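You operate a simulated robot arm through the tools that you are given. There is no shell and no other tool. Be economical: measure what you need, move in short steps, check, and stop when the job is done.

You run a simulated two-armed robot. Do the job below in one go: nothing can be reset, and whatever is moved stays where it is left.

JOB
Carry the teal crate with both arms and set it on the teal trolley top.

Only the result counts: the job must be done as asked and must still hold three seconds after the hand-in. Knocking over, shifting, dropping, spilling or breaking anything else fails it.

ROBOT AND FRAMES
Two 7-joint arms with two-finger parallel grippers on one trunk, on a base that drives. Base frame: it is fixed to the floor where the robot stands at the start and does not move with it; the origin is under the middle of the robot, x ahead of it, y to its left, z up. Lengths are in mm, angles in degrees, forces in N, time in s.
The left shoulder is at the start at [50, 158, 1058], the right one opposite. With the tool pointing down near the work surface each hand reaches from about 220 to 660 mm from the robot's upright axis, wherever it stands, measured 20 degrees to its own side. Places, roughly: teal crate (27x19x19 cm) [500, -100, 900]; teal trolley top [-700, -3500, 800]. Payload 3.91 kg a hand.
The TCP of each hand is the grasp point between the finger pads, 30 mm short of the fingertips. In the tool frame z runs along the fingers and y along their closing line. Largest opening 110 mm; finger width 20, thickness 10; the body of the gripper, 48 by 112 mm, starts 55 mm behind the TCP.
Orientation is that of the tool frame in the base frame, as a unit quaternion [x, y, z, w]. With the fingers straight down and closing along the base's y, the tool's x points along the base's -x, its y along +y and its z along -z.

CONTROLS
- The arms move only by the tool play_rows. It takes "left_increments", "right_increments" or both (then of equal length, played together; a hand with none holds still); each is a list of rows, each a list of 7 numbers: the turn, a rotation vector about the tool's x, y, z in degrees, then the shift along the tool's x, y, z in mm, then the opening, from 0 (shut) to 1 (fully open). In form: [[rx, ry, rz, tx, ty, tz, gripper], ...]. A call has 1 to 8 rows; each row shifts and turns the commanded pose from where the row before left it, along the tool's axes as they then stand. Each row takes 0.2 s and may step no farther than 50 mm and 8.6 degrees from the row before; otherwise, or with a gripper value out of range, the whole call is refused. Where a pose cannot be reached the arm comes as near as it can. A force on the tool above 40 N (or 10 N above the force at the start of the call, whichever is more), or a blocked arm, ends the call early, and 0.2 s more pass. Each finger travels about 153 mm/s and halts on what it meets, pressing with about 23 N; the grip force reading is that of the motor and also rises with nothing between the fingers. The clock runs only during rows and for 0.2 s after the last one: add rows that do not move to give the fingers time. The reply holds the time, the measured pose of the TCP, the force on the tool along the base axes, the opening and the grip force, in the units named above and with some noise, with the torque about the TCP (base axes, N m) and any sound that the robot's microphone picked up.
- Cameras (640 x 400 px; columns grow to the right, rows downward): "scene" is now at [134.6, -3.6, 1213.4]; the picture's right is [-0.04, -1.00, 0.00], its down [-0.40, 0.02, -0.92] and it looks along [0.92, -0.04, -0.40] (base axes); focal length 214 px, centre (320, 200). "left" rides on the left gripper at [72, -17, -103] in its tool frame; the picture's right is [0.23, 0.97, 0.00], its down [-0.76, 0.18, -0.62] and it looks along [-0.61, 0.14, 0.78] (tool axes); focal length 222 px, centre (320, 200). "right" rides on the right gripper at [72, 17, -103] in its tool frame; the picture's right is [-0.23, 0.97, 0.00], its down [-0.76, -0.18, -0.62] and it looks along [-0.61, -0.14, 0.78] (tool axes); focal length 222 px, centre (320, 200). There is no depth. A picture from a camera that has moved, and an enlarged one, comes with that camera's place and axes in the base frame and with its lens.
- snapshot(camera): a new picture of that camera. The clock stands still meanwhile.
- raise_lower(by): slides the trunk up (or, below 0, down) by that many mm; the arms and the scene camera ride with it, the base frame stays. It gives what a move gives, with no picture.
- base_move(legs): drives the robot by 1 to 6 legs, each [ahead, turn to the left] in mm and degrees, along the robot's own axes; the way and the turn of a leg run together, so that a leg with both is an arc; at most 1500 mm and 180 degrees a leg. The arms and the cameras ride along, it lands a little off, and it stops where it bumps. It gives what a move gives.
- aim_head(pan, tilt): turns the head with the scene camera to pan (to the left, within 80 degrees either way) and tilt (down, from -29 to 69), counted from straight ahead of the robot. It gives what a move gives.
- inspect(camera, box): a new picture of the part [left, top, right, bottom] of that camera's present view, enlarged. The clock stands still meanwhile.
- job_done(): hands the job in; it is judged then, once.

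Go step by step. Nothing tells you exact positions but the pictures and the camera data: compare them with the known pose of the tool, close in by small moves and look again before you grip or let go. The budget is 120 turns and 108 pictures, counting those below and the enlarged ones. Unless the task says otherwise, let go and move clear before handing in, and close with one line.

The tools are called as a command line: name --argument value ..., lists and objects as JSON in quotes. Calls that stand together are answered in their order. play_rows: Moves the arms, as the interface text tells. Its arguments: {"type":"object","properties":{"left_increments":{"type":"array","items":{"type":"array","items":{"type":"number"}}},"right_increments":{"type":"array","items":{"type":"array","items":{"type":"number"}}}},"required":[]} The other tools are called the same way: raise_lower (by) slides the trunk up or down; base_move (legs) drives the base; aim_head (pan, tilt) turns the head that bears the scene camera; snapshot (camera) takes a picture; inspect (camera, box) takes an enlarged picture of a part of a camera's view; job_done () hands the job in.

At the start:

```text
t: 0.0
left_eef_pos: [385.8, 118.0, 1081.2]
left_orientation: [0.0, 1.0, 0.0, -0.001]
left_force: [0.6, -0.1, 0.0]
left_wrist_torque: [-0.01, 0.01, 0.02]
left_width: 110.0
left_grip_force: 0.1
right_eef_pos: [295.9, -166.9, 1135.6]
right_orientation: [-0.001, 1.0, -0.001, 0.0]
right_force: [0.9, -0.9, 0.3]
right_wrist_torque: [-0.02, -0.02, -0.02]
right_width: 109.8
right_grip_force: 0.1
trunk travel left (down, up): [-300.0, 182.0]
robot x, y, heading: [0.5, 1.1, -0.1]
head pan, tilt: [-2.6, 23.3]
```

scene: 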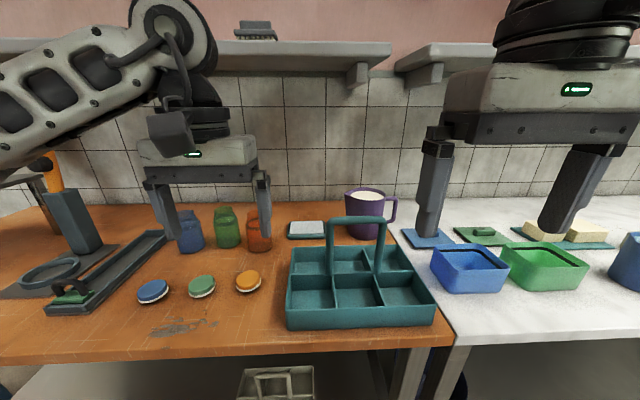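
right: 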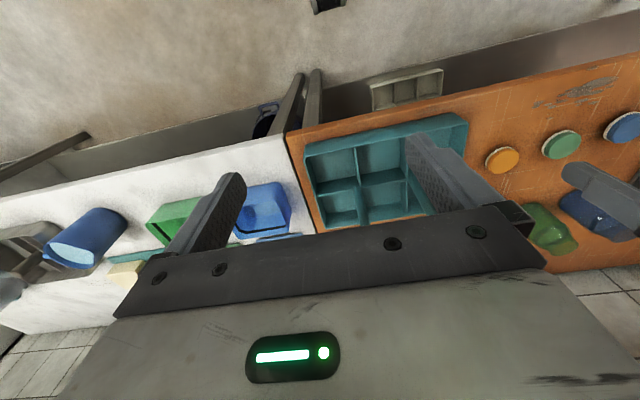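
left: 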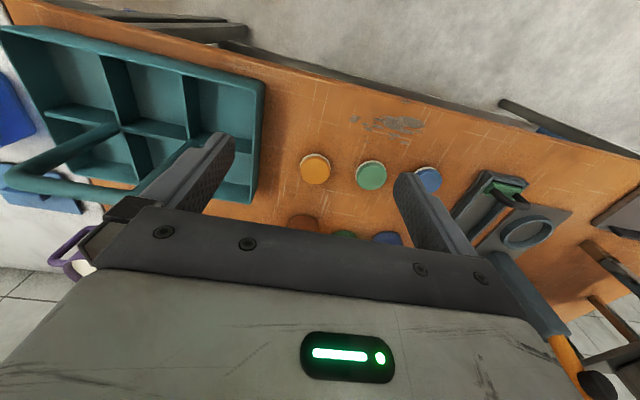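

I take the crate to be at x≈395–585, y≈-227–43, with its floor at z≈850 and a handle over the middle. Before moving I'll look closer at it and look toward the trolley.

inspect --camera "scene" --box '[260, 190, 460, 340]'

aim_head --pan -80 --tilt 15

snapshot --camera "scene"

```text
2.67 times, centred on (360, 265) of scene
camera zoom: at [134.6, -3.6, 1213.4], right [-0.04, -1.0, 0.0], down [-0.4, 0.02, -0.92], along [0.92, -0.04, -0.4], focal length 572 px, centre (213, 27)
```

zoom: 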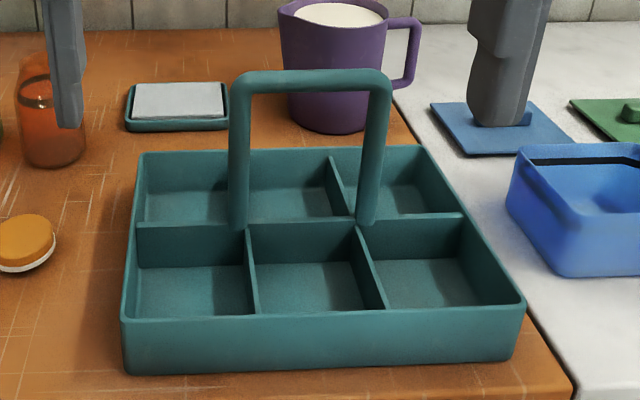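

```text
t: 1.5
left_eef_pos: [385.7, 117.8, 1080.7]
left_orientation: [0.001, 1.0, 0.0, -0.001]
left_force: [-0.1, 0.3, 1.0]
left_wrist_torque: [0.0, -0.02, 0.04]
left_width: 110.0
left_grip_force: 0.0
right_eef_pos: [296.4, -169.0, 1135.3]
right_orientation: [0.0, 1.0, 0.0, 0.0]
right_force: [-0.2, -0.2, -0.8]
right_wrist_torque: [-0.02, 0.02, -0.01]
right_width: 109.9
right_grip_force: 0.1
trunk travel left (down, up): [-300.0, 182.0]
robot x, y, heading: [-1.1, -0.1, 0.1]
head pan, tilt: [-80.0, 15.0]
```

```text
103 pictures are left
camera scene: at [58.5, -91.5, 1226.9], right [-0.98, -0.17, 0.0], down [-0.05, 0.25, -0.97], along [0.17, -0.95, -0.26], focal length 214 px, centre (320, 200)
```

scene: 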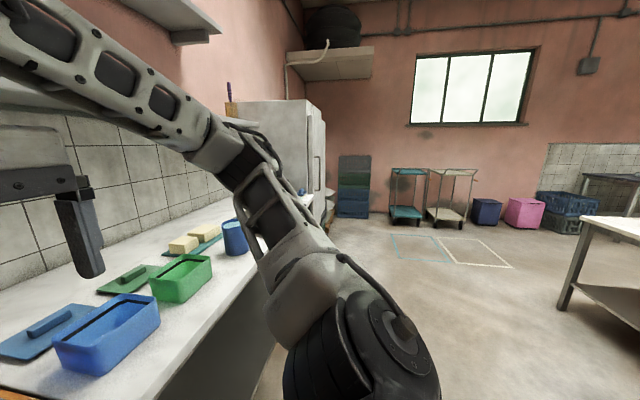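

The teal trolley stands against the far wall on the right, with a white one beside it. I'll enlarge that area.

inspect --camera "scene" --box '[320, 140, 560, 290]'

aim_head --pan -20 --tilt 40

snapshot --camera "scene"

```text
2.67 times, centred on (440, 215) of scene
camera zoom: at [58.5, -91.5, 1226.9], right [-0.98, -0.17, 0.0], down [-0.05, 0.25, -0.97], along [0.17, -0.95, -0.26], focal length 572 px, centre (0, 160)
```

zoom: 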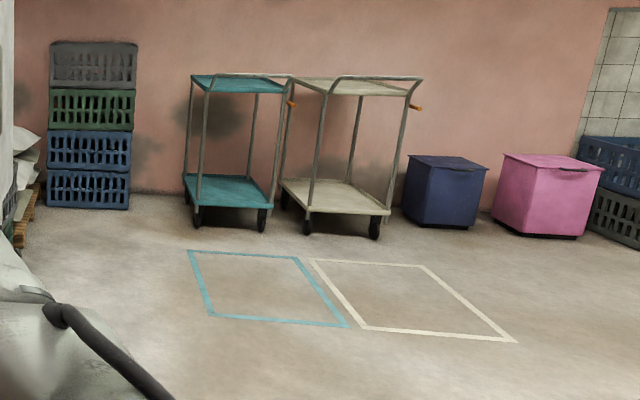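

```text
t: 2.8
left_eef_pos: [385.3, 118.3, 1081.3]
left_orientation: [0.0, 1.0, 0.0, 0.0]
left_force: [-0.4, 0.1, 0.6]
left_wrist_torque: [-0.03, 0.0, -0.04]
left_width: 110.1
left_grip_force: 0.1
right_eef_pos: [298.5, -168.3, 1135.6]
right_orientation: [0.001, 1.0, 0.0, 0.0]
right_force: [-0.5, -0.2, 0.2]
right_wrist_torque: [0.02, 0.0, -0.01]
right_width: 110.2
right_grip_force: 0.0
trunk travel left (down, up): [-300.0, 182.0]
robot x, y, heading: [3.1, -0.8, 0.1]
head pan, tilt: [-20.0, 40.0]
```

```text
101 pictures are left
camera scene: at [122.1, -28.6, 1187.4], right [-0.34, -0.94, 0.0], down [-0.6, 0.22, -0.77], along [0.72, -0.26, -0.64], focal length 214 px, centre (320, 200)
```

scene: 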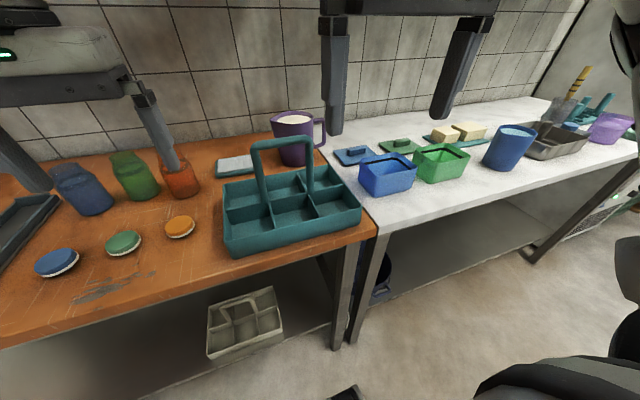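

The crate's rim looks to be at z≈889, spanning x 402–588 and y -226–44, with a long divider at x≈494. I'll grip the end walls diagonally, right hand in front of the divider and left hand behind it, so the centre of mass lies between them. First I bring both hands above the walls.

play_rows --left_increments '[[0, 0, 0, -27.4, -14.8, 9, 0.55], [0, 0, 0, -27.4, -14.8, 9, 0.55], [0, 0, 0, -27.4, -14.8, 9, 0.55], [0, 0, 0, -27.4, -14.8, 9, 0.55], [0, 0, 0, -27.4, -14.8, 9, 0.55], [0, 0, 0, 0, 0, 0, 0.55]]' --right_increments '[[0, 0, 0, -34, -11.6, 20, 0.55], [0, 0, 0, -34, -11.6, 20, 0.55], [0, 0, 0, -34, -11.6, 20, 0.55], [0, 0, 0, -34, -11.6, 20, 0.55], [0, 0, 0, -34, -11.6, 20, 0.55], [0, 0, 0, 0, 0, 0, 0.55]]'

aim_head --pan -8 --tilt 35

snapshot --camera "scene"

snapshot --camera "left"

snapshot --camera "right"

```text
t: 4.2
left_eef_pos: [524.3, 44.6, 1034.5]
left_orientation: [0.0, 1.0, 0.0, 0.001]
left_force: [0.0, -0.5, -0.7]
left_wrist_torque: [0.0, 0.02, -0.01]
left_width: 60.3
left_grip_force: 0.0
right_eef_pos: [466.9, -226.0, 1033.0]
right_orientation: [0.0, 1.0, 0.0, 0.0]
right_force: [0.5, -0.7, -0.7]
right_wrist_torque: [0.0, -0.03, -0.01]
right_width: 60.6
right_grip_force: 0.1
trunk travel left (down, up): [-300.0, 182.0]
robot x, y, heading: [-2.5, 1.4, 0.0]
head pan, tilt: [-20.0, 40.0]
```

```text
t: 4.9
left_eef_pos: [522.9, 46.1, 1034.9]
left_orientation: [0.0, 1.0, 0.001, 0.0]
left_force: [-0.6, -0.6, -0.3]
left_wrist_torque: [-0.02, -0.02, 0.02]
left_width: 60.5
left_grip_force: 0.0
right_eef_pos: [467.6, -226.5, 1033.6]
right_orientation: [0.0, 1.0, 0.0, 0.0]
right_force: [-0.1, 0.4, 0.1]
right_wrist_torque: [0.01, -0.01, 0.01]
right_width: 60.6
right_grip_force: 0.0
trunk travel left (down, up): [-300.0, 182.0]
robot x, y, heading: [0.5, 0.2, 0.1]
head pan, tilt: [-8.0, 35.0]
```

```text
100 pictures are left
camera scene: at [129.4, -11.8, 1194.9], right [-0.14, -0.99, 0.0], down [-0.57, 0.08, -0.82], along [0.81, -0.11, -0.57], focal length 214 px, centre (320, 200)
```

scene: 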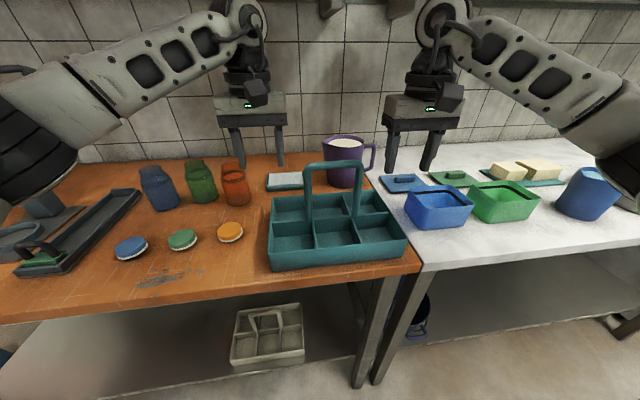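

```text
99 pictures are left
camera left: at [450.7, 27.7, 1138.7], right [-0.23, 0.97, 0.0], down [0.76, 0.18, 0.62], along [0.61, 0.14, -0.78], focal length 222 px, centre (320, 200)
```

left: 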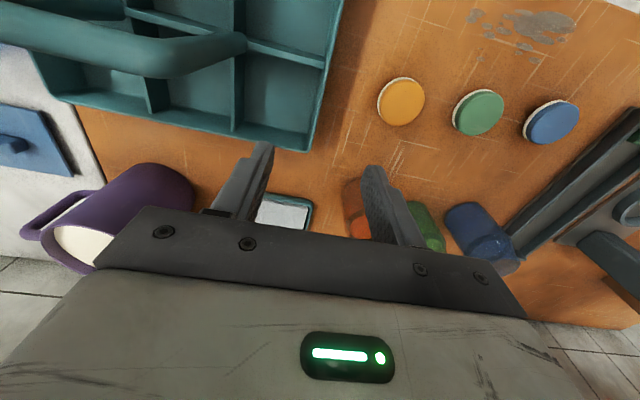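

```text
98 pictures are left
camera right: at [395.8, -209.5, 1138.1], right [0.23, 0.97, 0.0], down [0.76, -0.18, 0.62], along [0.61, -0.14, -0.78], focal length 222 px, centre (320, 200)
```

right: 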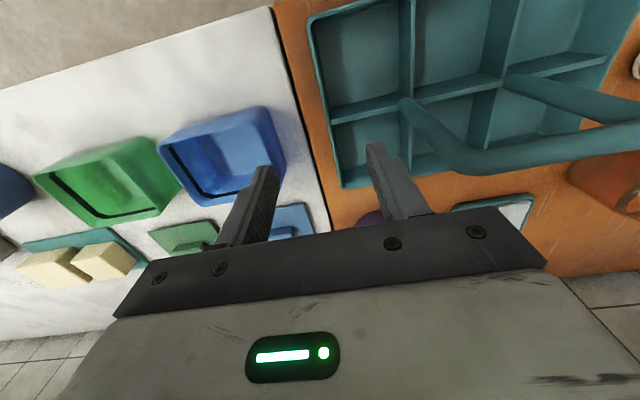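

I'll zoom the wrist views to pin down the walls and the divider.

inspect --camera "right" --box '[280, 0, 600, 200]'

inspect --camera "left" --box '[80, 0, 400, 200]'

inspect --camera "scene" --box '[240, 140, 440, 290]'

```text
2.00 times, centred on (440, 100) of right
camera zoom: at [395.8, -209.5, 1138.1], right [0.23, 0.97, 0.0], down [0.76, -0.18, 0.62], along [0.61, -0.14, -0.78], focal length 444 px, centre (80, 400)
```

zoom: 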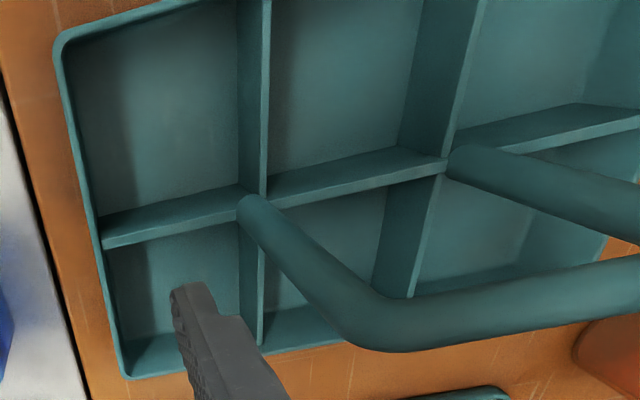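

```text
2.00 times, centred on (240, 100) of left
camera zoom: at [450.7, 27.7, 1138.7], right [-0.23, 0.97, 0.0], down [0.76, 0.18, 0.62], along [0.61, 0.14, -0.78], focal length 444 px, centre (480, 400)
```

zoom: 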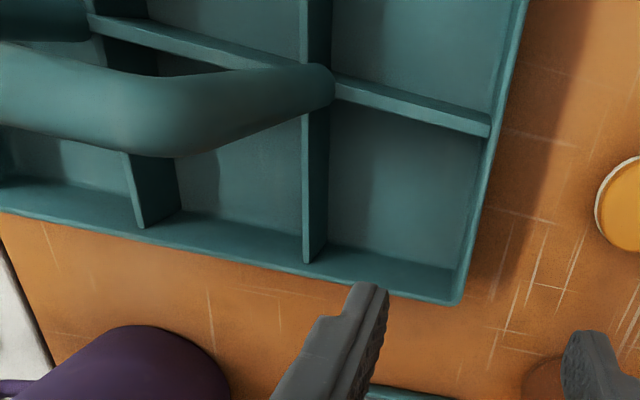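

```text
2.67 times, centred on (340, 215) of scene
camera zoom: at [129.4, -11.8, 1194.9], right [-0.14, -0.99, 0.0], down [-0.57, 0.08, -0.82], along [0.81, -0.11, -0.57], focal length 572 px, centre (267, 160)
```

zoom: 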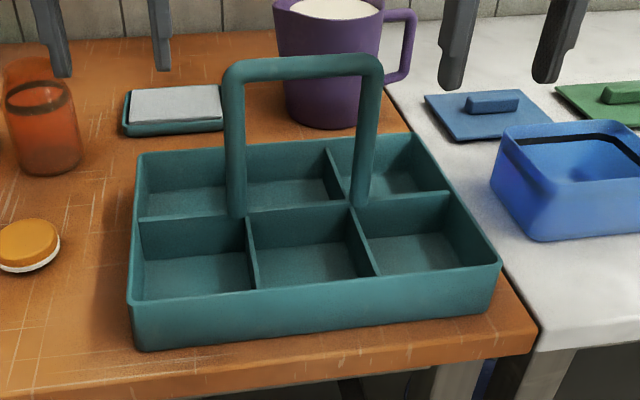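

The wrist views put the crate slightly nearer: walls at y≈39 and y≈-219, divider at x≈486, rim z≈888. I'll adjust for that and go down to just above the rim.

play_rows --left_increments '[[0, 0, 0, 7, -6, 20, 0.55], [0, 0, 0, 0, 0, 35, 0.55], [0, 0, 0, 0, 0, 35, 0.55], [0, 0, 0, 0, 0, 20, 0.55], [0, 0, 0, 0, 0, 0, 0.55]]' --right_increments '[[0, 0, 0, 10, 7, 20, 0.55], [0, 0, 0, 0, 0, 35, 0.55], [0, 0, 0, 0, 0, 35, 0.55], [0, 0, 0, 0, 0, 19, 0.55], [0, 0, 0, 0, 0, 0, 0.55]]'

inspect --camera "scene" --box '[220, 140, 460, 290]'

snapshot --camera "left"

snapshot --camera "right"

```text
t: 6.1
left_eef_pos: [515.3, 39.0, 923.4]
left_orientation: [0.001, 1.0, 0.0, 0.0]
left_force: [0.1, -0.7, -0.5]
left_wrist_torque: [0.0, 0.0, 0.02]
left_width: 60.6
left_grip_force: 0.1
right_eef_pos: [456.3, -218.8, 926.4]
right_orientation: [0.0, 1.0, 0.0, 0.0]
right_force: [0.0, 0.3, 0.7]
right_wrist_torque: [0.02, 0.01, -0.02]
right_width: 60.3
right_grip_force: 0.1
trunk travel left (down, up): [-300.0, 182.0]
robot x, y, heading: [1.7, -0.4, 0.0]
head pan, tilt: [-8.0, 35.0]
```

```text
2.67 times, centred on (340, 215) of scene
camera zoom: at [129.4, -11.8, 1195.0], right [-0.14, -0.99, 0.0], down [-0.57, 0.08, -0.82], along [0.81, -0.11, -0.57], focal length 572 px, centre (267, 160)
```

zoom: 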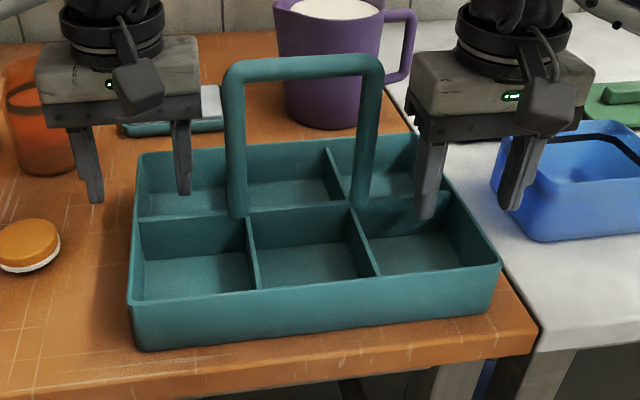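

```text
93 pictures are left
camera left: at [442.9, 21.6, 1027.4], right [-0.23, 0.97, 0.0], down [0.76, 0.18, 0.62], along [0.61, 0.14, -0.78], focal length 222 px, centre (320, 200)
```

left: 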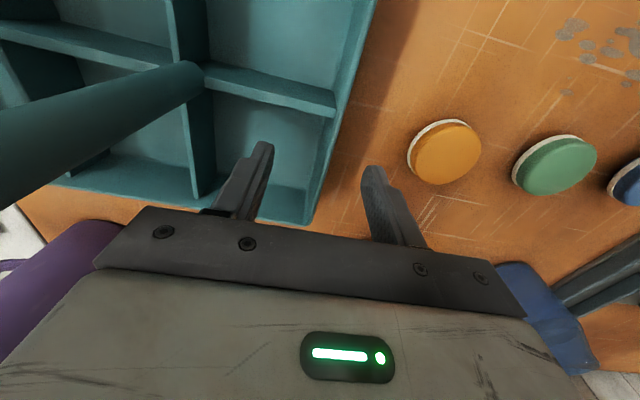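

```text
92 pictures are left
camera right: at [384.6, -203.1, 1030.8], right [0.23, 0.97, 0.0], down [0.76, -0.18, 0.62], along [0.61, -0.14, -0.78], focal length 222 px, centre (320, 200)
```

right: 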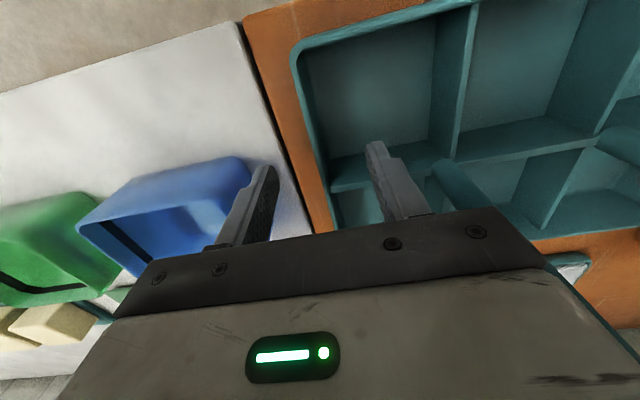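

Both walls lie midway between the fingers. I'll go down about 40 mm in small rows.

play_rows --left_increments '[[0, 0, 0, 0, 0, 14, 0.55], [0, 0, 0, 0, 0, 14, 0.55], [0, 0, 0, 0, 0, 12, 0.55], [0, 0, 0, 0, 0, 0, 0.55]]' --right_increments '[[0, 0, 0, 0, 0, 15, 0.55], [0, 0, 0, 0, 0, 15, 0.55], [0, 0, 0, 0, 0, 13, 0.55], [0, 0, 0, 0, 0, 0, 0.55]]'

inspect --camera "scene" --box '[220, 140, 460, 290]'

inspect --camera "left" --box '[160, 40, 480, 240]'

inspect --camera "right" --box '[160, 40, 480, 240]'

```text
t: 7.1
left_eef_pos: [514.9, 38.6, 884.2]
left_orientation: [0.0, 1.0, -0.001, 0.001]
left_force: [-0.7, -0.5, -0.3]
left_wrist_torque: [0.03, -0.01, -0.04]
left_width: 60.5
left_grip_force: 0.1
right_eef_pos: [457.0, -219.9, 884.9]
right_orientation: [0.0, 1.0, 0.001, 0.002]
right_force: [1.2, -0.6, 11.5]
right_wrist_torque: [0.35, 0.07, 0.1]
right_width: 60.1
right_grip_force: 0.1
trunk travel left (down, up): [-300.0, 182.0]
robot x, y, heading: [-1.7, -2.9, -0.1]
head pan, tilt: [-8.0, 35.0]
```

```text
2.67 times, centred on (340, 215) of scene
camera zoom: at [128.6, -11.5, 1195.3], right [-0.14, -0.99, 0.0], down [-0.57, 0.08, -0.82], along [0.81, -0.11, -0.57], focal length 572 px, centre (267, 160)
```

zoom: 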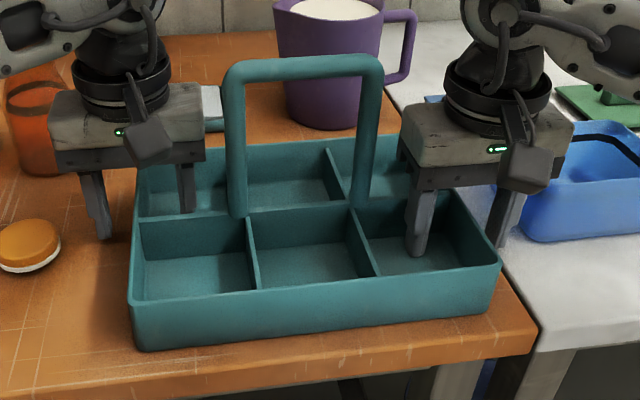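

```text
2.00 times, centred on (320, 140) of left
camera zoom: at [442.6, 21.4, 988.7], right [-0.23, 0.97, 0.0], down [0.76, 0.18, 0.62], along [0.61, 0.14, -0.78], focal length 444 px, centre (320, 320)
```

zoom: 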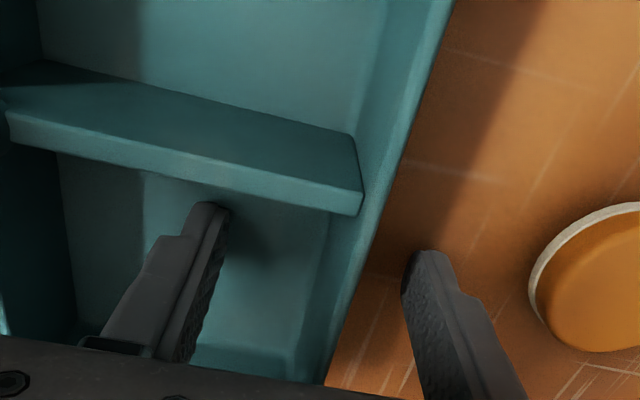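

```text
2.00 times, centred on (320, 140) of right
camera zoom: at [384.6, -202.7, 989.1], right [0.23, 0.97, 0.0], down [0.76, -0.18, 0.63], along [0.61, -0.14, -0.78], focal length 444 px, centre (320, 320)
```

zoom: 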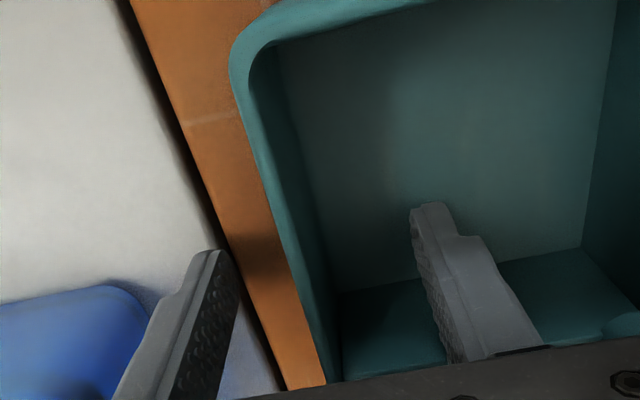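

The right inner finger just touches the crate floor. I'll raise both hands slightly and close.

play_rows --left_increments '[[0, 0, 0, 0, 0, -2, 0.45], [0, 0, 0, 0, 0, 0, 0.3], [0, 0, 0, 0, 0, 0, 0.15], [0, 0, 0, 0, 0, 0, 0.0], [0, 0, 0, 0, 0, 0, 0.0], [0, 0, 0, 0, 0, 0, 0.0]]' --right_increments '[[0, 0, 0, 0, 0, -4, 0.45], [0, 0, 0, 0, 0, 0, 0.3], [0, 0, 0, 0, 0, 0, 0.15], [0, 0, 0, 0, 0, 0, 0.0], [0, 0, 0, 0, 0, 0, 0.0], [0, 0, 0, 0, 0, 0, 0.0]]'

inspect --camera "scene" --box '[220, 140, 460, 290]'

```text
t: 8.5
left_eef_pos: [516.7, 40.4, 887.3]
left_orientation: [-0.002, 1.0, 0.003, 0.0]
left_force: [4.6, 21.4, 2.2]
left_wrist_torque: [-0.28, 0.39, -0.32]
left_width: 3.9
left_grip_force: 22.5
right_eef_pos: [458.2, -221.4, 886.9]
right_orientation: [0.001, 1.0, -0.001, 0.0]
right_force: [-3.5, -21.6, -0.6]
right_wrist_torque: [0.39, 0.15, 0.06]
right_width: 4.0
right_grip_force: 23.1
trunk travel left (down, up): [-300.0, 182.0]
robot x, y, heading: [0.7, -0.4, -0.1]
head pan, tilt: [-8.0, 35.0]
```

```text
2.67 times, centred on (340, 215) of scene
camera zoom: at [129.4, -11.9, 1195.0], right [-0.14, -0.99, 0.0], down [-0.57, 0.08, -0.82], along [0.81, -0.11, -0.57], focal length 572 px, centre (267, 160)
```

zoom: 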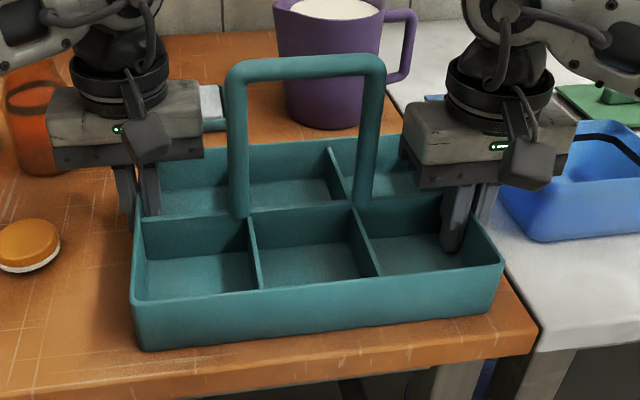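

Both walls are gripped (4 mm wide), but the hands are straining outward. I'll ease them 2 mm apart, then raise the trunk a little as a test lift.

play_rows --left_increments '[[0, 0, 0, 0, 1, 0, 0.0], [0, 0, 0, 0, 1, 0, 0.0], [0, 0, 0, 0, 0, 0, 0.0]]' --right_increments '[[0, 0, 0, 0, -1, 0, 0.0], [0, 0, 0, 0, -1, 0, 0.0], [0, 0, 0, 0, 0, 0, 0.0]]'

raise_lower --by 30

snapshot --camera "scene"

```text
t: 9.3
left_eef_pos: [514.7, 40.7, 887.0]
left_orientation: [0.0, 1.0, 0.001, 0.0]
left_force: [5.0, 18.3, 0.6]
left_wrist_torque: [0.03, -0.1, 0.08]
left_width: 3.8
left_grip_force: 23.0
right_eef_pos: [458.1, -221.6, 885.9]
right_orientation: [0.0, 1.0, -0.001, 0.0]
right_force: [-5.4, -18.6, -0.4]
right_wrist_torque: [0.29, -0.01, 0.17]
right_width: 4.1
right_grip_force: 23.6
trunk travel left (down, up): [-300.0, 182.0]
robot x, y, heading: [0.3, 2.9, 0.1]
head pan, tilt: [-8.0, 35.0]
```

```text
t: 10.1
left_eef_pos: [516.2, 40.4, 917.8]
left_orientation: [0.0, 1.0, 0.0, 0.0]
left_force: [5.5, 19.0, -3.8]
left_wrist_torque: [0.08, -0.13, 0.05]
left_width: 3.8
left_grip_force: 23.0
right_eef_pos: [457.5, -221.1, 916.2]
right_orientation: [0.0, 1.0, -0.001, -0.001]
right_force: [-4.9, -18.7, 0.7]
right_wrist_torque: [0.32, 0.02, 0.16]
right_width: 4.0
right_grip_force: 23.3
trunk travel left (down, up): [-330.0, 152.0]
robot x, y, heading: [0.5, -0.4, 0.0]
head pan, tilt: [-8.0, 35.0]
```

```text
87 pictures are left
camera scene: at [129.8, -11.8, 1224.9], right [-0.14, -0.99, 0.0], down [-0.57, 0.08, -0.82], along [0.81, -0.11, -0.57], focal length 214 px, centre (320, 200)
```

scene: 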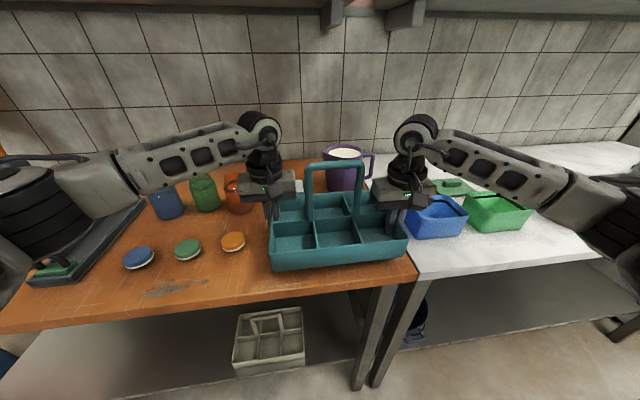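

The crate is up and level, and light. I'll lift it a bit more, back out of the workspace, and check the grip.

raise_lower --by 50

base_move --legs '[[-150, 0]]'

snapshot --camera "scene"

```text
t: 11.0
left_eef_pos: [516.3, 40.6, 966.0]
left_orientation: [-0.001, 1.0, 0.0, 0.001]
left_force: [4.7, 19.1, -3.9]
left_wrist_torque: [0.11, -0.12, 0.05]
left_width: 3.5
left_grip_force: 22.9
right_eef_pos: [457.6, -220.9, 966.6]
right_orientation: [0.001, 1.0, -0.001, -0.001]
right_force: [-4.7, -19.5, 0.0]
right_wrist_torque: [0.32, 0.01, 0.13]
right_width: 3.8
right_grip_force: 22.5
trunk travel left (down, up): [-380.0, 102.0]
robot x, y, heading: [-1.1, -0.2, -0.0]
head pan, tilt: [-8.0, 35.0]
```

```text
t: 12.4
left_eef_pos: [367.0, 40.1, 967.7]
left_orientation: [0.0, 1.0, 0.0, 0.001]
left_force: [5.5, 20.3, -3.4]
left_wrist_torque: [0.16, -0.15, 0.01]
left_width: 3.7
left_grip_force: 23.4
right_eef_pos: [309.1, -221.0, 968.0]
right_orientation: [0.001, 1.0, -0.002, -0.001]
right_force: [-5.1, -19.3, -0.7]
right_wrist_torque: [0.35, -0.01, 0.16]
right_width: 3.7
right_grip_force: 22.7
trunk travel left (down, up): [-380.0, 102.0]
robot x, y, heading: [-150.0, -0.7, -0.1]
head pan, tilt: [-8.0, 35.0]
```

```text
86 pictures are left
camera scene: at [-18.9, -11.8, 1275.0], right [-0.14, -0.99, 0.0], down [-0.57, 0.08, -0.82], along [0.81, -0.11, -0.57], focal length 214 px, centre (320, 200)
```

scene: 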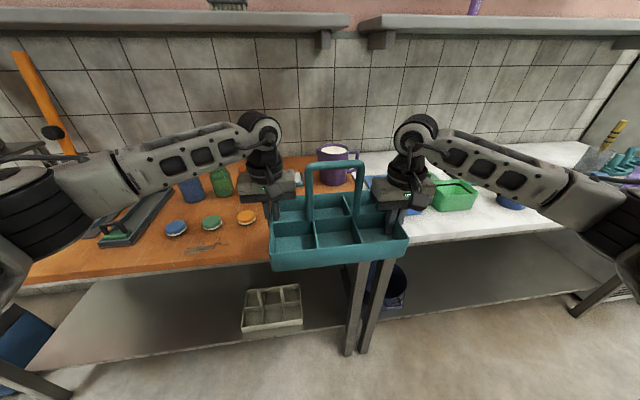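

The crate holds steady. I'll back up 300 mm more and look to both sides before turning.

base_move --legs '[[-300, 0]]'

aim_head --pan 80 --tilt 25

snapshot --camera "scene"

aim_head --pan -80 --tilt 25

snapshot --camera "scene"

```text
t: 14.4
left_eef_pos: [69.0, 43.0, 967.1]
left_orientation: [-0.003, 1.0, 0.001, 0.001]
left_force: [0.9, 1.2, -3.6]
left_wrist_torque: [-0.02, -0.08, 0.04]
left_width: 3.7
left_grip_force: 24.0
right_eef_pos: [12.1, -219.7, 965.1]
right_orientation: [-0.003, 1.0, -0.001, -0.001]
right_force: [-1.3, -1.2, 0.4]
right_wrist_torque: [0.45, 0.0, 0.2]
right_width: 3.9
right_grip_force: 23.0
trunk travel left (down, up): [-380.0, 102.0]
robot x, y, heading: [-445.7, -1.3, 0.4]
head pan, tilt: [-8.0, 35.0]
```

```text
t: 16.0
left_eef_pos: [69.6, 43.2, 967.3]
left_orientation: [-0.003, 1.0, 0.0, 0.0]
left_force: [0.0, 0.7, -2.5]
left_wrist_torque: [-0.08, -0.14, 0.02]
left_width: 4.0
left_grip_force: 23.2
right_eef_pos: [13.2, -219.6, 967.0]
right_orientation: [-0.002, 1.0, -0.001, 0.0]
right_force: [-1.3, -0.5, -0.3]
right_wrist_torque: [0.4, 0.01, 0.2]
right_width: 3.9
right_grip_force: 22.3
trunk travel left (down, up): [-380.0, 102.0]
robot x, y, heading: [-444.0, -2.2, 0.3]
head pan, tilt: [80.0, 25.0]
```

```text
85 pictures are left
camera scene: at [-388.4, 90.9, 1290.7], right [0.99, -0.17, 0.0], down [-0.07, -0.42, -0.91], along [0.15, 0.89, -0.42], focal length 214 px, centre (320, 200)
```

scene: 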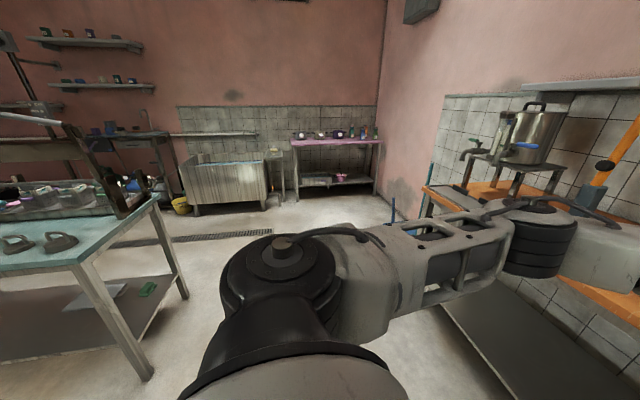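

```text
t: 18.5
left_eef_pos: [70.6, 43.7, 967.2]
left_orientation: [-0.003, 1.0, 0.001, 0.0]
left_force: [1.5, 0.5, -2.7]
left_wrist_torque: [-0.05, -0.06, -0.02]
left_width: 3.8
left_grip_force: 22.7
right_eef_pos: [13.4, -219.0, 966.9]
right_orientation: [-0.003, 1.0, -0.001, -0.001]
right_force: [-1.7, 0.6, -0.5]
right_wrist_torque: [0.41, -0.02, 0.2]
right_width: 3.8
right_grip_force: 23.2
trunk travel left (down, up): [-380.0, 102.0]
robot x, y, heading: [-446.4, -2.8, 0.6]
head pan, tilt: [-80.0, 25.0]
```

```text
84 pictures are left
camera scene: at [-387.3, -90.6, 1290.7], right [-0.98, -0.18, 0.0], down [-0.08, 0.42, -0.91], along [0.16, -0.89, -0.42], focal length 214 px, centre (320, 200)
```

scene: 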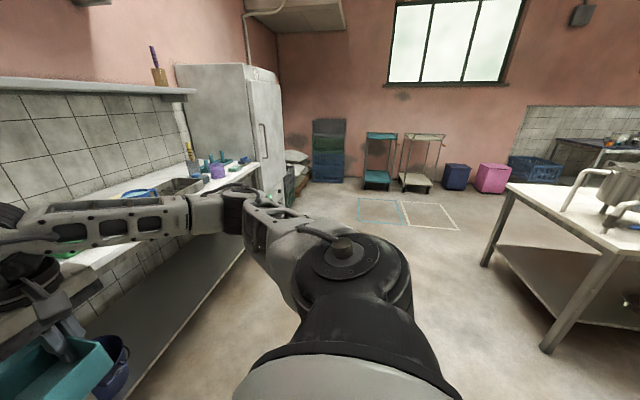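

Both island tables are behind at x below about -1180, and the path along the bench is clear. I'll turn right in place to face the trolley, in two halves.

base_move --legs '[[0, -30], [0, -30], [0, -36]]'

aim_head --pan 0 --tilt 30

snapshot --camera "scene"

```text
t: 23.6
left_eef_pos: [-456.1, -517.9, 967.6]
left_orientation: [0.74, 0.673, 0.0, 0.0]
left_force: [-0.5, -1.0, -2.5]
left_wrist_torque: [-0.01, 0.06, 0.0]
left_width: 4.0
left_grip_force: 22.5
right_eef_pos: [-712.3, -433.7, 966.7]
right_orientation: [0.741, 0.671, 0.0, -0.001]
right_force: [-0.3, 0.6, -1.2]
right_wrist_torque: [-0.11, -0.34, 0.14]
right_width: 3.9
right_grip_force: 22.7
trunk travel left (down, up): [-380.0, 102.0]
robot x, y, heading: [-447.1, -1.6, -95.2]
head pan, tilt: [-80.0, 25.0]
```

```text
t: 25.1
left_eef_pos: [-455.5, -518.1, 966.2]
left_orientation: [0.74, 0.672, 0.0, 0.0]
left_force: [-1.1, -0.8, -2.3]
left_wrist_torque: [-0.02, 0.1, -0.02]
left_width: 3.9
left_grip_force: 23.3
right_eef_pos: [-711.7, -433.9, 966.9]
right_orientation: [0.741, 0.671, 0.0, 0.0]
right_force: [0.0, 0.7, -0.7]
right_wrist_torque: [-0.07, -0.33, 0.15]
right_width: 3.9
right_grip_force: 22.8
trunk travel left (down, up): [-380.0, 102.0]
robot x, y, heading: [-445.7, -1.1, -95.6]
head pan, tilt: [0.0, 30.0]
```

```text
83 pictures are left
camera scene: at [-457.1, -130.2, 1282.7], right [-1.0, 0.1, 0.0], down [0.05, 0.5, -0.87], along [-0.09, -0.86, -0.5], focal length 214 px, centre (320, 200)
```

scene: 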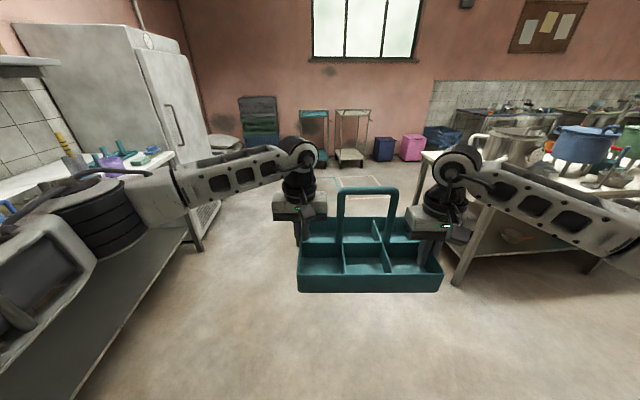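

The way ahead is clear. I'll drive 1300 mm ahead and check again.

base_move --legs '[[650, 0], [650, 0]]'

snapshot --camera "scene"

```text
t: 31.9
left_eef_pos: [-585.7, -1812.4, 966.5]
left_orientation: [0.742, 0.67, 0.001, 0.0]
left_force: [-0.2, -0.4, -3.2]
left_wrist_torque: [-0.02, 0.13, 0.02]
left_width: 4.0
left_grip_force: 22.9
right_eef_pos: [-838.6, -1728.2, 966.9]
right_orientation: [0.742, 0.67, 0.0, -0.002]
right_force: [0.1, 0.4, -1.1]
right_wrist_torque: [-0.08, -0.3, 0.17]
right_width: 3.9
right_grip_force: 22.9
trunk travel left (down, up): [-380.0, 102.0]
robot x, y, heading: [-571.9, -1295.6, -95.9]
head pan, tilt: [0.0, 30.0]
```

```text
82 pictures are left
camera scene: at [-583.1, -1425.1, 1282.7], right [-0.99, 0.1, 0.0], down [0.05, 0.5, -0.87], along [-0.09, -0.86, -0.5], focal length 214 px, centre (320, 200)
```

scene: 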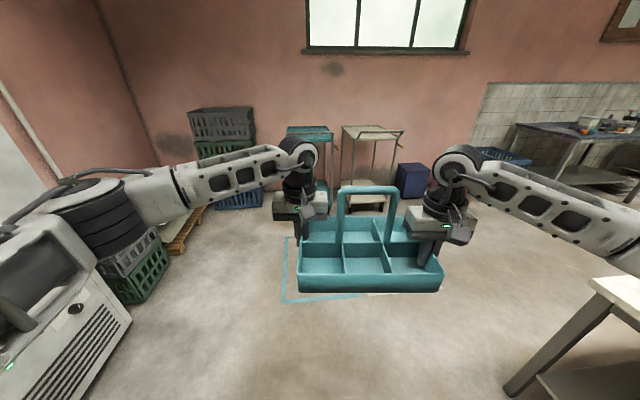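

Still secure. I'll zoom in on the trolley to plan the final approach.

inspect --camera "scene" --box '[260, 110, 420, 210]'

```text
4.00 times, centred on (340, 160) of scene
camera zoom: at [-583.1, -1425.1, 1282.7], right [-0.99, 0.1, 0.0], down [0.05, 0.5, -0.87], along [-0.09, -0.86, -0.5], focal length 858 px, centre (240, 360)
```

zoom: 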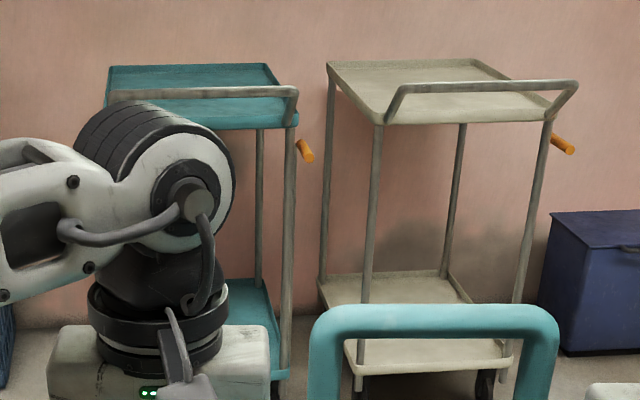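

The teal trolley has a handle bar along its near side, about 80 mm above the tray. The tray looks to span x≈-900 to -480 with its near edge at y≈-3280, so I must go over the bar. I'll straighten, drive on, raise the trunk, and look again.

base_move --legs '[[0, 4.8], [950, 0]]'

raise_lower --by 60

aim_head --pan 0 --tilt 25

snapshot --camera "scene"

```text
t: 37.4
left_eef_pos: [-549.7, -2765.1, 967.3]
left_orientation: [0.709, 0.705, 0.001, 0.001]
left_force: [-0.2, -1.0, -3.0]
left_wrist_torque: [-0.01, 0.15, 0.02]
left_width: 3.8
left_grip_force: 22.7
right_eef_pos: [-811.1, -2705.2, 967.1]
right_orientation: [0.711, 0.703, 0.0, -0.001]
right_force: [0.1, 0.4, -1.1]
right_wrist_torque: [0.02, -0.33, 0.17]
right_width: 3.9
right_grip_force: 22.9
trunk travel left (down, up): [-380.0, 102.0]
robot x, y, heading: [-584.9, -2251.3, -90.4]
head pan, tilt: [0.0, 30.0]
```

```text
t: 38.4
left_eef_pos: [-549.1, -2765.3, 1026.8]
left_orientation: [0.709, 0.705, 0.001, 0.001]
left_force: [-0.1, -0.2, -2.6]
left_wrist_torque: [0.03, 0.15, 0.02]
left_width: 4.0
left_grip_force: 23.0
right_eef_pos: [-810.2, -2704.4, 1026.8]
right_orientation: [0.711, 0.703, 0.0, -0.002]
right_force: [1.1, 0.1, -0.5]
right_wrist_torque: [-0.06, -0.34, 0.15]
right_width: 3.7
right_grip_force: 23.3
trunk travel left (down, up): [-440.0, 42.0]
robot x, y, heading: [-585.0, -2249.5, -90.5]
head pan, tilt: [0.0, 30.0]
```

```text
t: 39.1
left_eef_pos: [-550.7, -2766.0, 1027.6]
left_orientation: [0.71, 0.705, 0.001, 0.0]
left_force: [-0.8, -0.4, -1.6]
left_wrist_torque: [-0.04, 0.14, 0.01]
left_width: 3.7
left_grip_force: 22.7
right_eef_pos: [-810.2, -2705.8, 1025.6]
right_orientation: [0.711, 0.704, 0.0, -0.001]
right_force: [-0.3, 0.2, -0.9]
right_wrist_torque: [-0.03, -0.32, 0.14]
right_width: 3.7
right_grip_force: 23.2
trunk travel left (down, up): [-440.0, 42.0]
robot x, y, heading: [-588.0, -2249.5, -90.7]
head pan, tilt: [0.0, 25.0]
```

```text
80 pictures are left
camera scene: at [-584.0, -2381.1, 1350.6], right [-1.0, 0.01, 0.0], down [0.0, 0.42, -0.91], along [-0.01, -0.91, -0.42], focal length 214 px, centre (320, 200)
```

scene: 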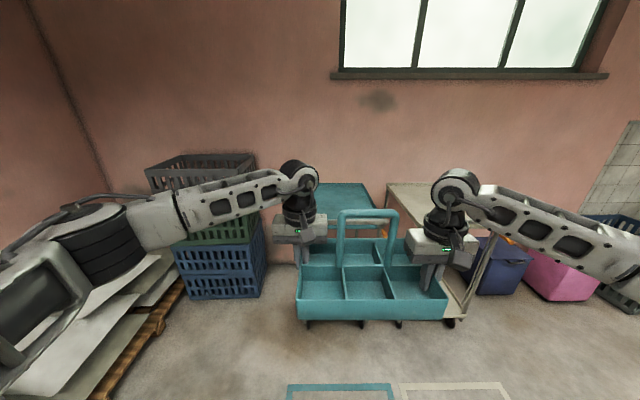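

I'll zoom to measure the tray and its handle.

inspect --camera "scene" --box '[290, 170, 450, 270]'

snapshot --camera "left"

snapshot --camera "right"

```text
4.00 times, centred on (370, 220) of scene
camera zoom: at [-584.0, -2381.1, 1350.6], right [-1.0, 0.01, 0.0], down [0.0, 0.42, -0.91], along [-0.01, -0.91, -0.42], focal length 858 px, centre (120, 120)
```

zoom: 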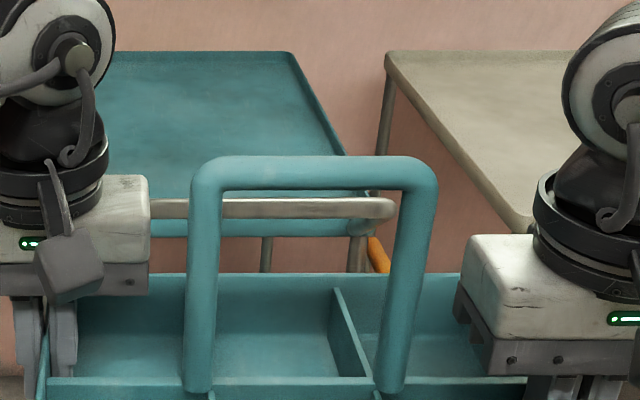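

```text
78 pictures are left
camera left: at [-565.3, -2693.7, 1130.9], right [0.98, 0.22, 0.0], down [0.17, -0.76, 0.62], along [0.14, -0.61, -0.78], focal length 222 px, centre (320, 200)
```

left: 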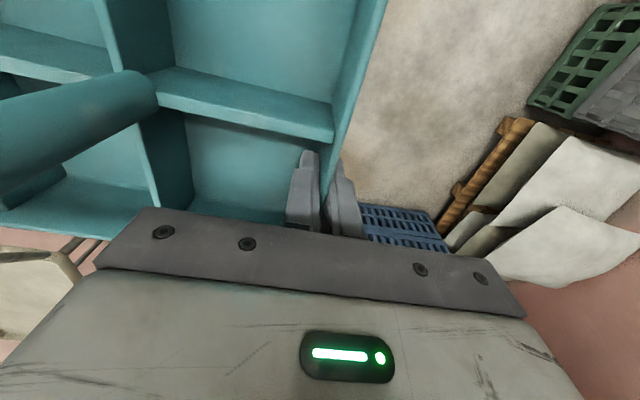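

```text
77 pictures are left
camera right: at [-792.3, -2632.8, 1131.4], right [0.97, -0.24, 0.0], down [-0.18, -0.76, 0.62], along [-0.15, -0.6, -0.78], focal length 222 px, centre (320, 200)
```

right: 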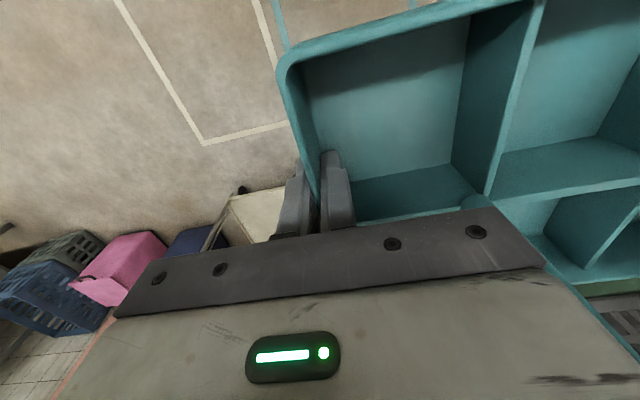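

The tray spans y≈-3265 to -3860, and the bar is at y≈-3140, z≈900. The crate's underside is at about 985, so it clears. I'll reach both arms 80 mm forward together, so the base can stay further from the trolley.

play_rows --left_increments '[[0, 0, 0, -8, 0, 0, 0.0], [0, 0, 0, -16, 0, 0, 0.0], [0, 0, 0, -16, 0, 0, 0.0], [0, 0, 0, -16, 0, 0, 0.0], [0, 0, 0, -16, 0, 0, 0.0], [0, 0, 0, -8, 0, 0, 0.0], [0, 0, 0, 0, 0, 0, 0.0]]' --right_increments '[[0, 0, 0, -8, 0, 0, 0.0], [0, 0, 0, -16, 0, 0, 0.0], [0, 0, 0, -16, 0, 0, 0.0], [0, 0, 0, -16, 0, 0, 0.0], [0, 0, 0, -16, 0, 0, 0.0], [0, 0, 0, -8, 0, 0, 0.0], [0, 0, 0, 0, 0, 0, 0.0]]'

snapshot --camera "scene"

```text
t: 40.7
left_eef_pos: [-548.2, -2846.3, 1028.8]
left_orientation: [0.71, 0.704, 0.001, 0.001]
left_force: [-1.3, 0.3, -4.5]
left_wrist_torque: [0.34, -0.22, -0.13]
left_width: 3.9
left_grip_force: 23.1
right_eef_pos: [-810.8, -2783.9, 1027.7]
right_orientation: [0.711, 0.703, -0.001, -0.001]
right_force: [1.2, -0.4, 1.8]
right_wrist_torque: [-0.55, -0.59, 0.02]
right_width: 3.7
right_grip_force: 23.6
trunk travel left (down, up): [-440.0, 42.0]
robot x, y, heading: [-588.2, -2250.0, -90.6]
head pan, tilt: [0.0, 25.0]
```

```text
76 pictures are left
camera scene: at [-584.0, -2381.1, 1350.7], right [-1.0, 0.01, 0.0], down [0.0, 0.42, -0.91], along [-0.01, -0.91, -0.42], focal length 214 px, centre (320, 200)
```

scene: 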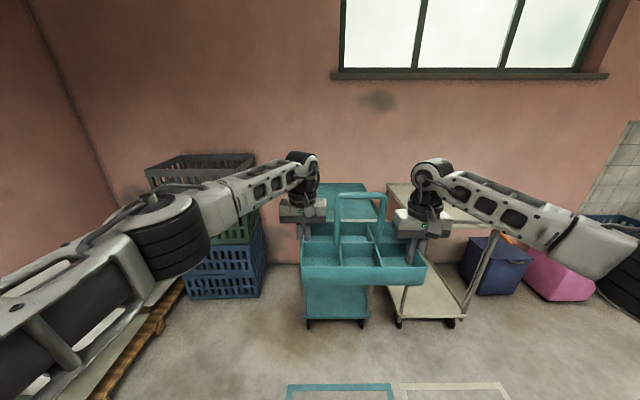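

The crate is still level. I'll drive 350 mm and check clearance over the bar.

base_move --legs '[[350, 0]]'

snapshot --camera "scene"

snapshot --camera "left"

snapshot --camera "right"

```text
t: 42.9
left_eef_pos: [-551.6, -3189.3, 1027.5]
left_orientation: [0.709, 0.705, 0.001, 0.0]
left_force: [-1.4, 1.3, -4.3]
left_wrist_torque: [0.2, -0.27, -0.23]
left_width: 4.0
left_grip_force: 23.1
right_eef_pos: [-813.2, -3127.4, 1027.5]
right_orientation: [0.711, 0.704, 0.0, -0.001]
right_force: [1.8, -1.4, 1.8]
right_wrist_torque: [-0.42, -0.62, -0.07]
right_width: 3.7
right_grip_force: 22.8
trunk travel left (down, up): [-440.0, 42.0]
robot x, y, heading: [-589.9, -2589.3, -90.3]
head pan, tilt: [0.0, 25.0]
```

```text
75 pictures are left
camera scene: at [-586.6, -2724.6, 1350.6], right [-1.0, 0.01, 0.0], down [0.0, 0.42, -0.91], along [-0.01, -0.91, -0.42], focal length 214 px, centre (320, 200)
```

scene: 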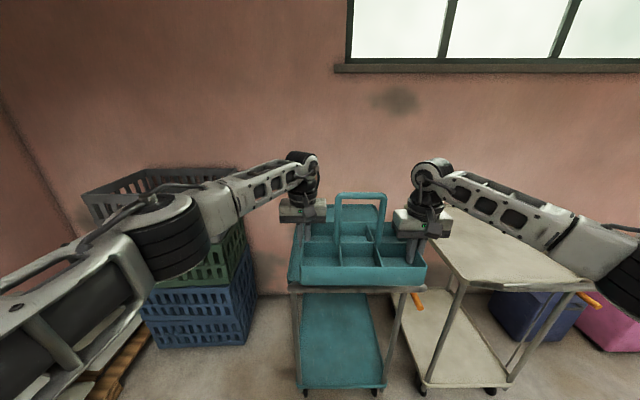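

```text
74 pictures are left
camera left: at [-567.8, -3116.9, 1131.5], right [0.98, 0.22, 0.0], down [0.17, -0.76, 0.62], along [0.14, -0.61, -0.78], focal length 222 px, centre (320, 200)
```

left: 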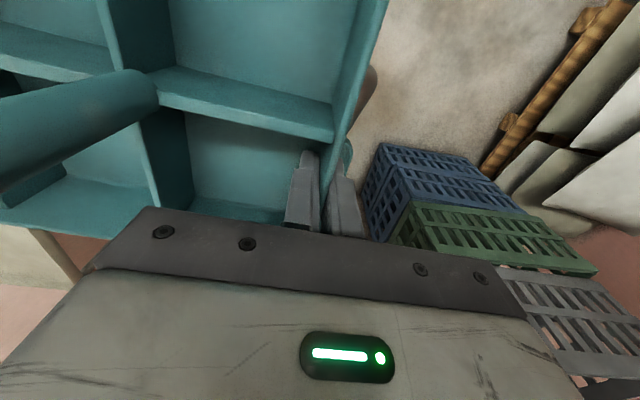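

```text
73 pictures are left
camera right: at [-794.7, -3055.3, 1131.0], right [0.97, -0.23, 0.0], down [-0.18, -0.76, 0.62], along [-0.15, -0.6, -0.78], focal length 222 px, centre (320, 200)
```

right: 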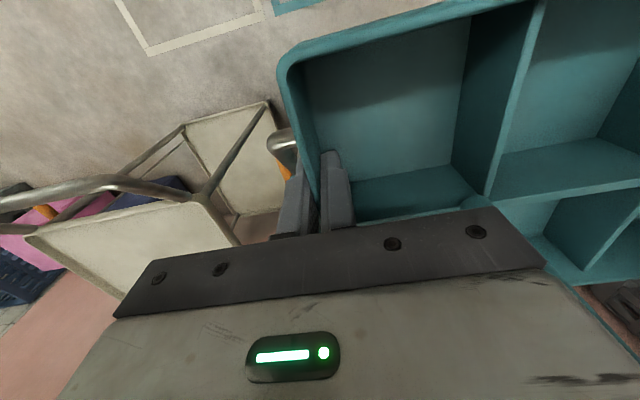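

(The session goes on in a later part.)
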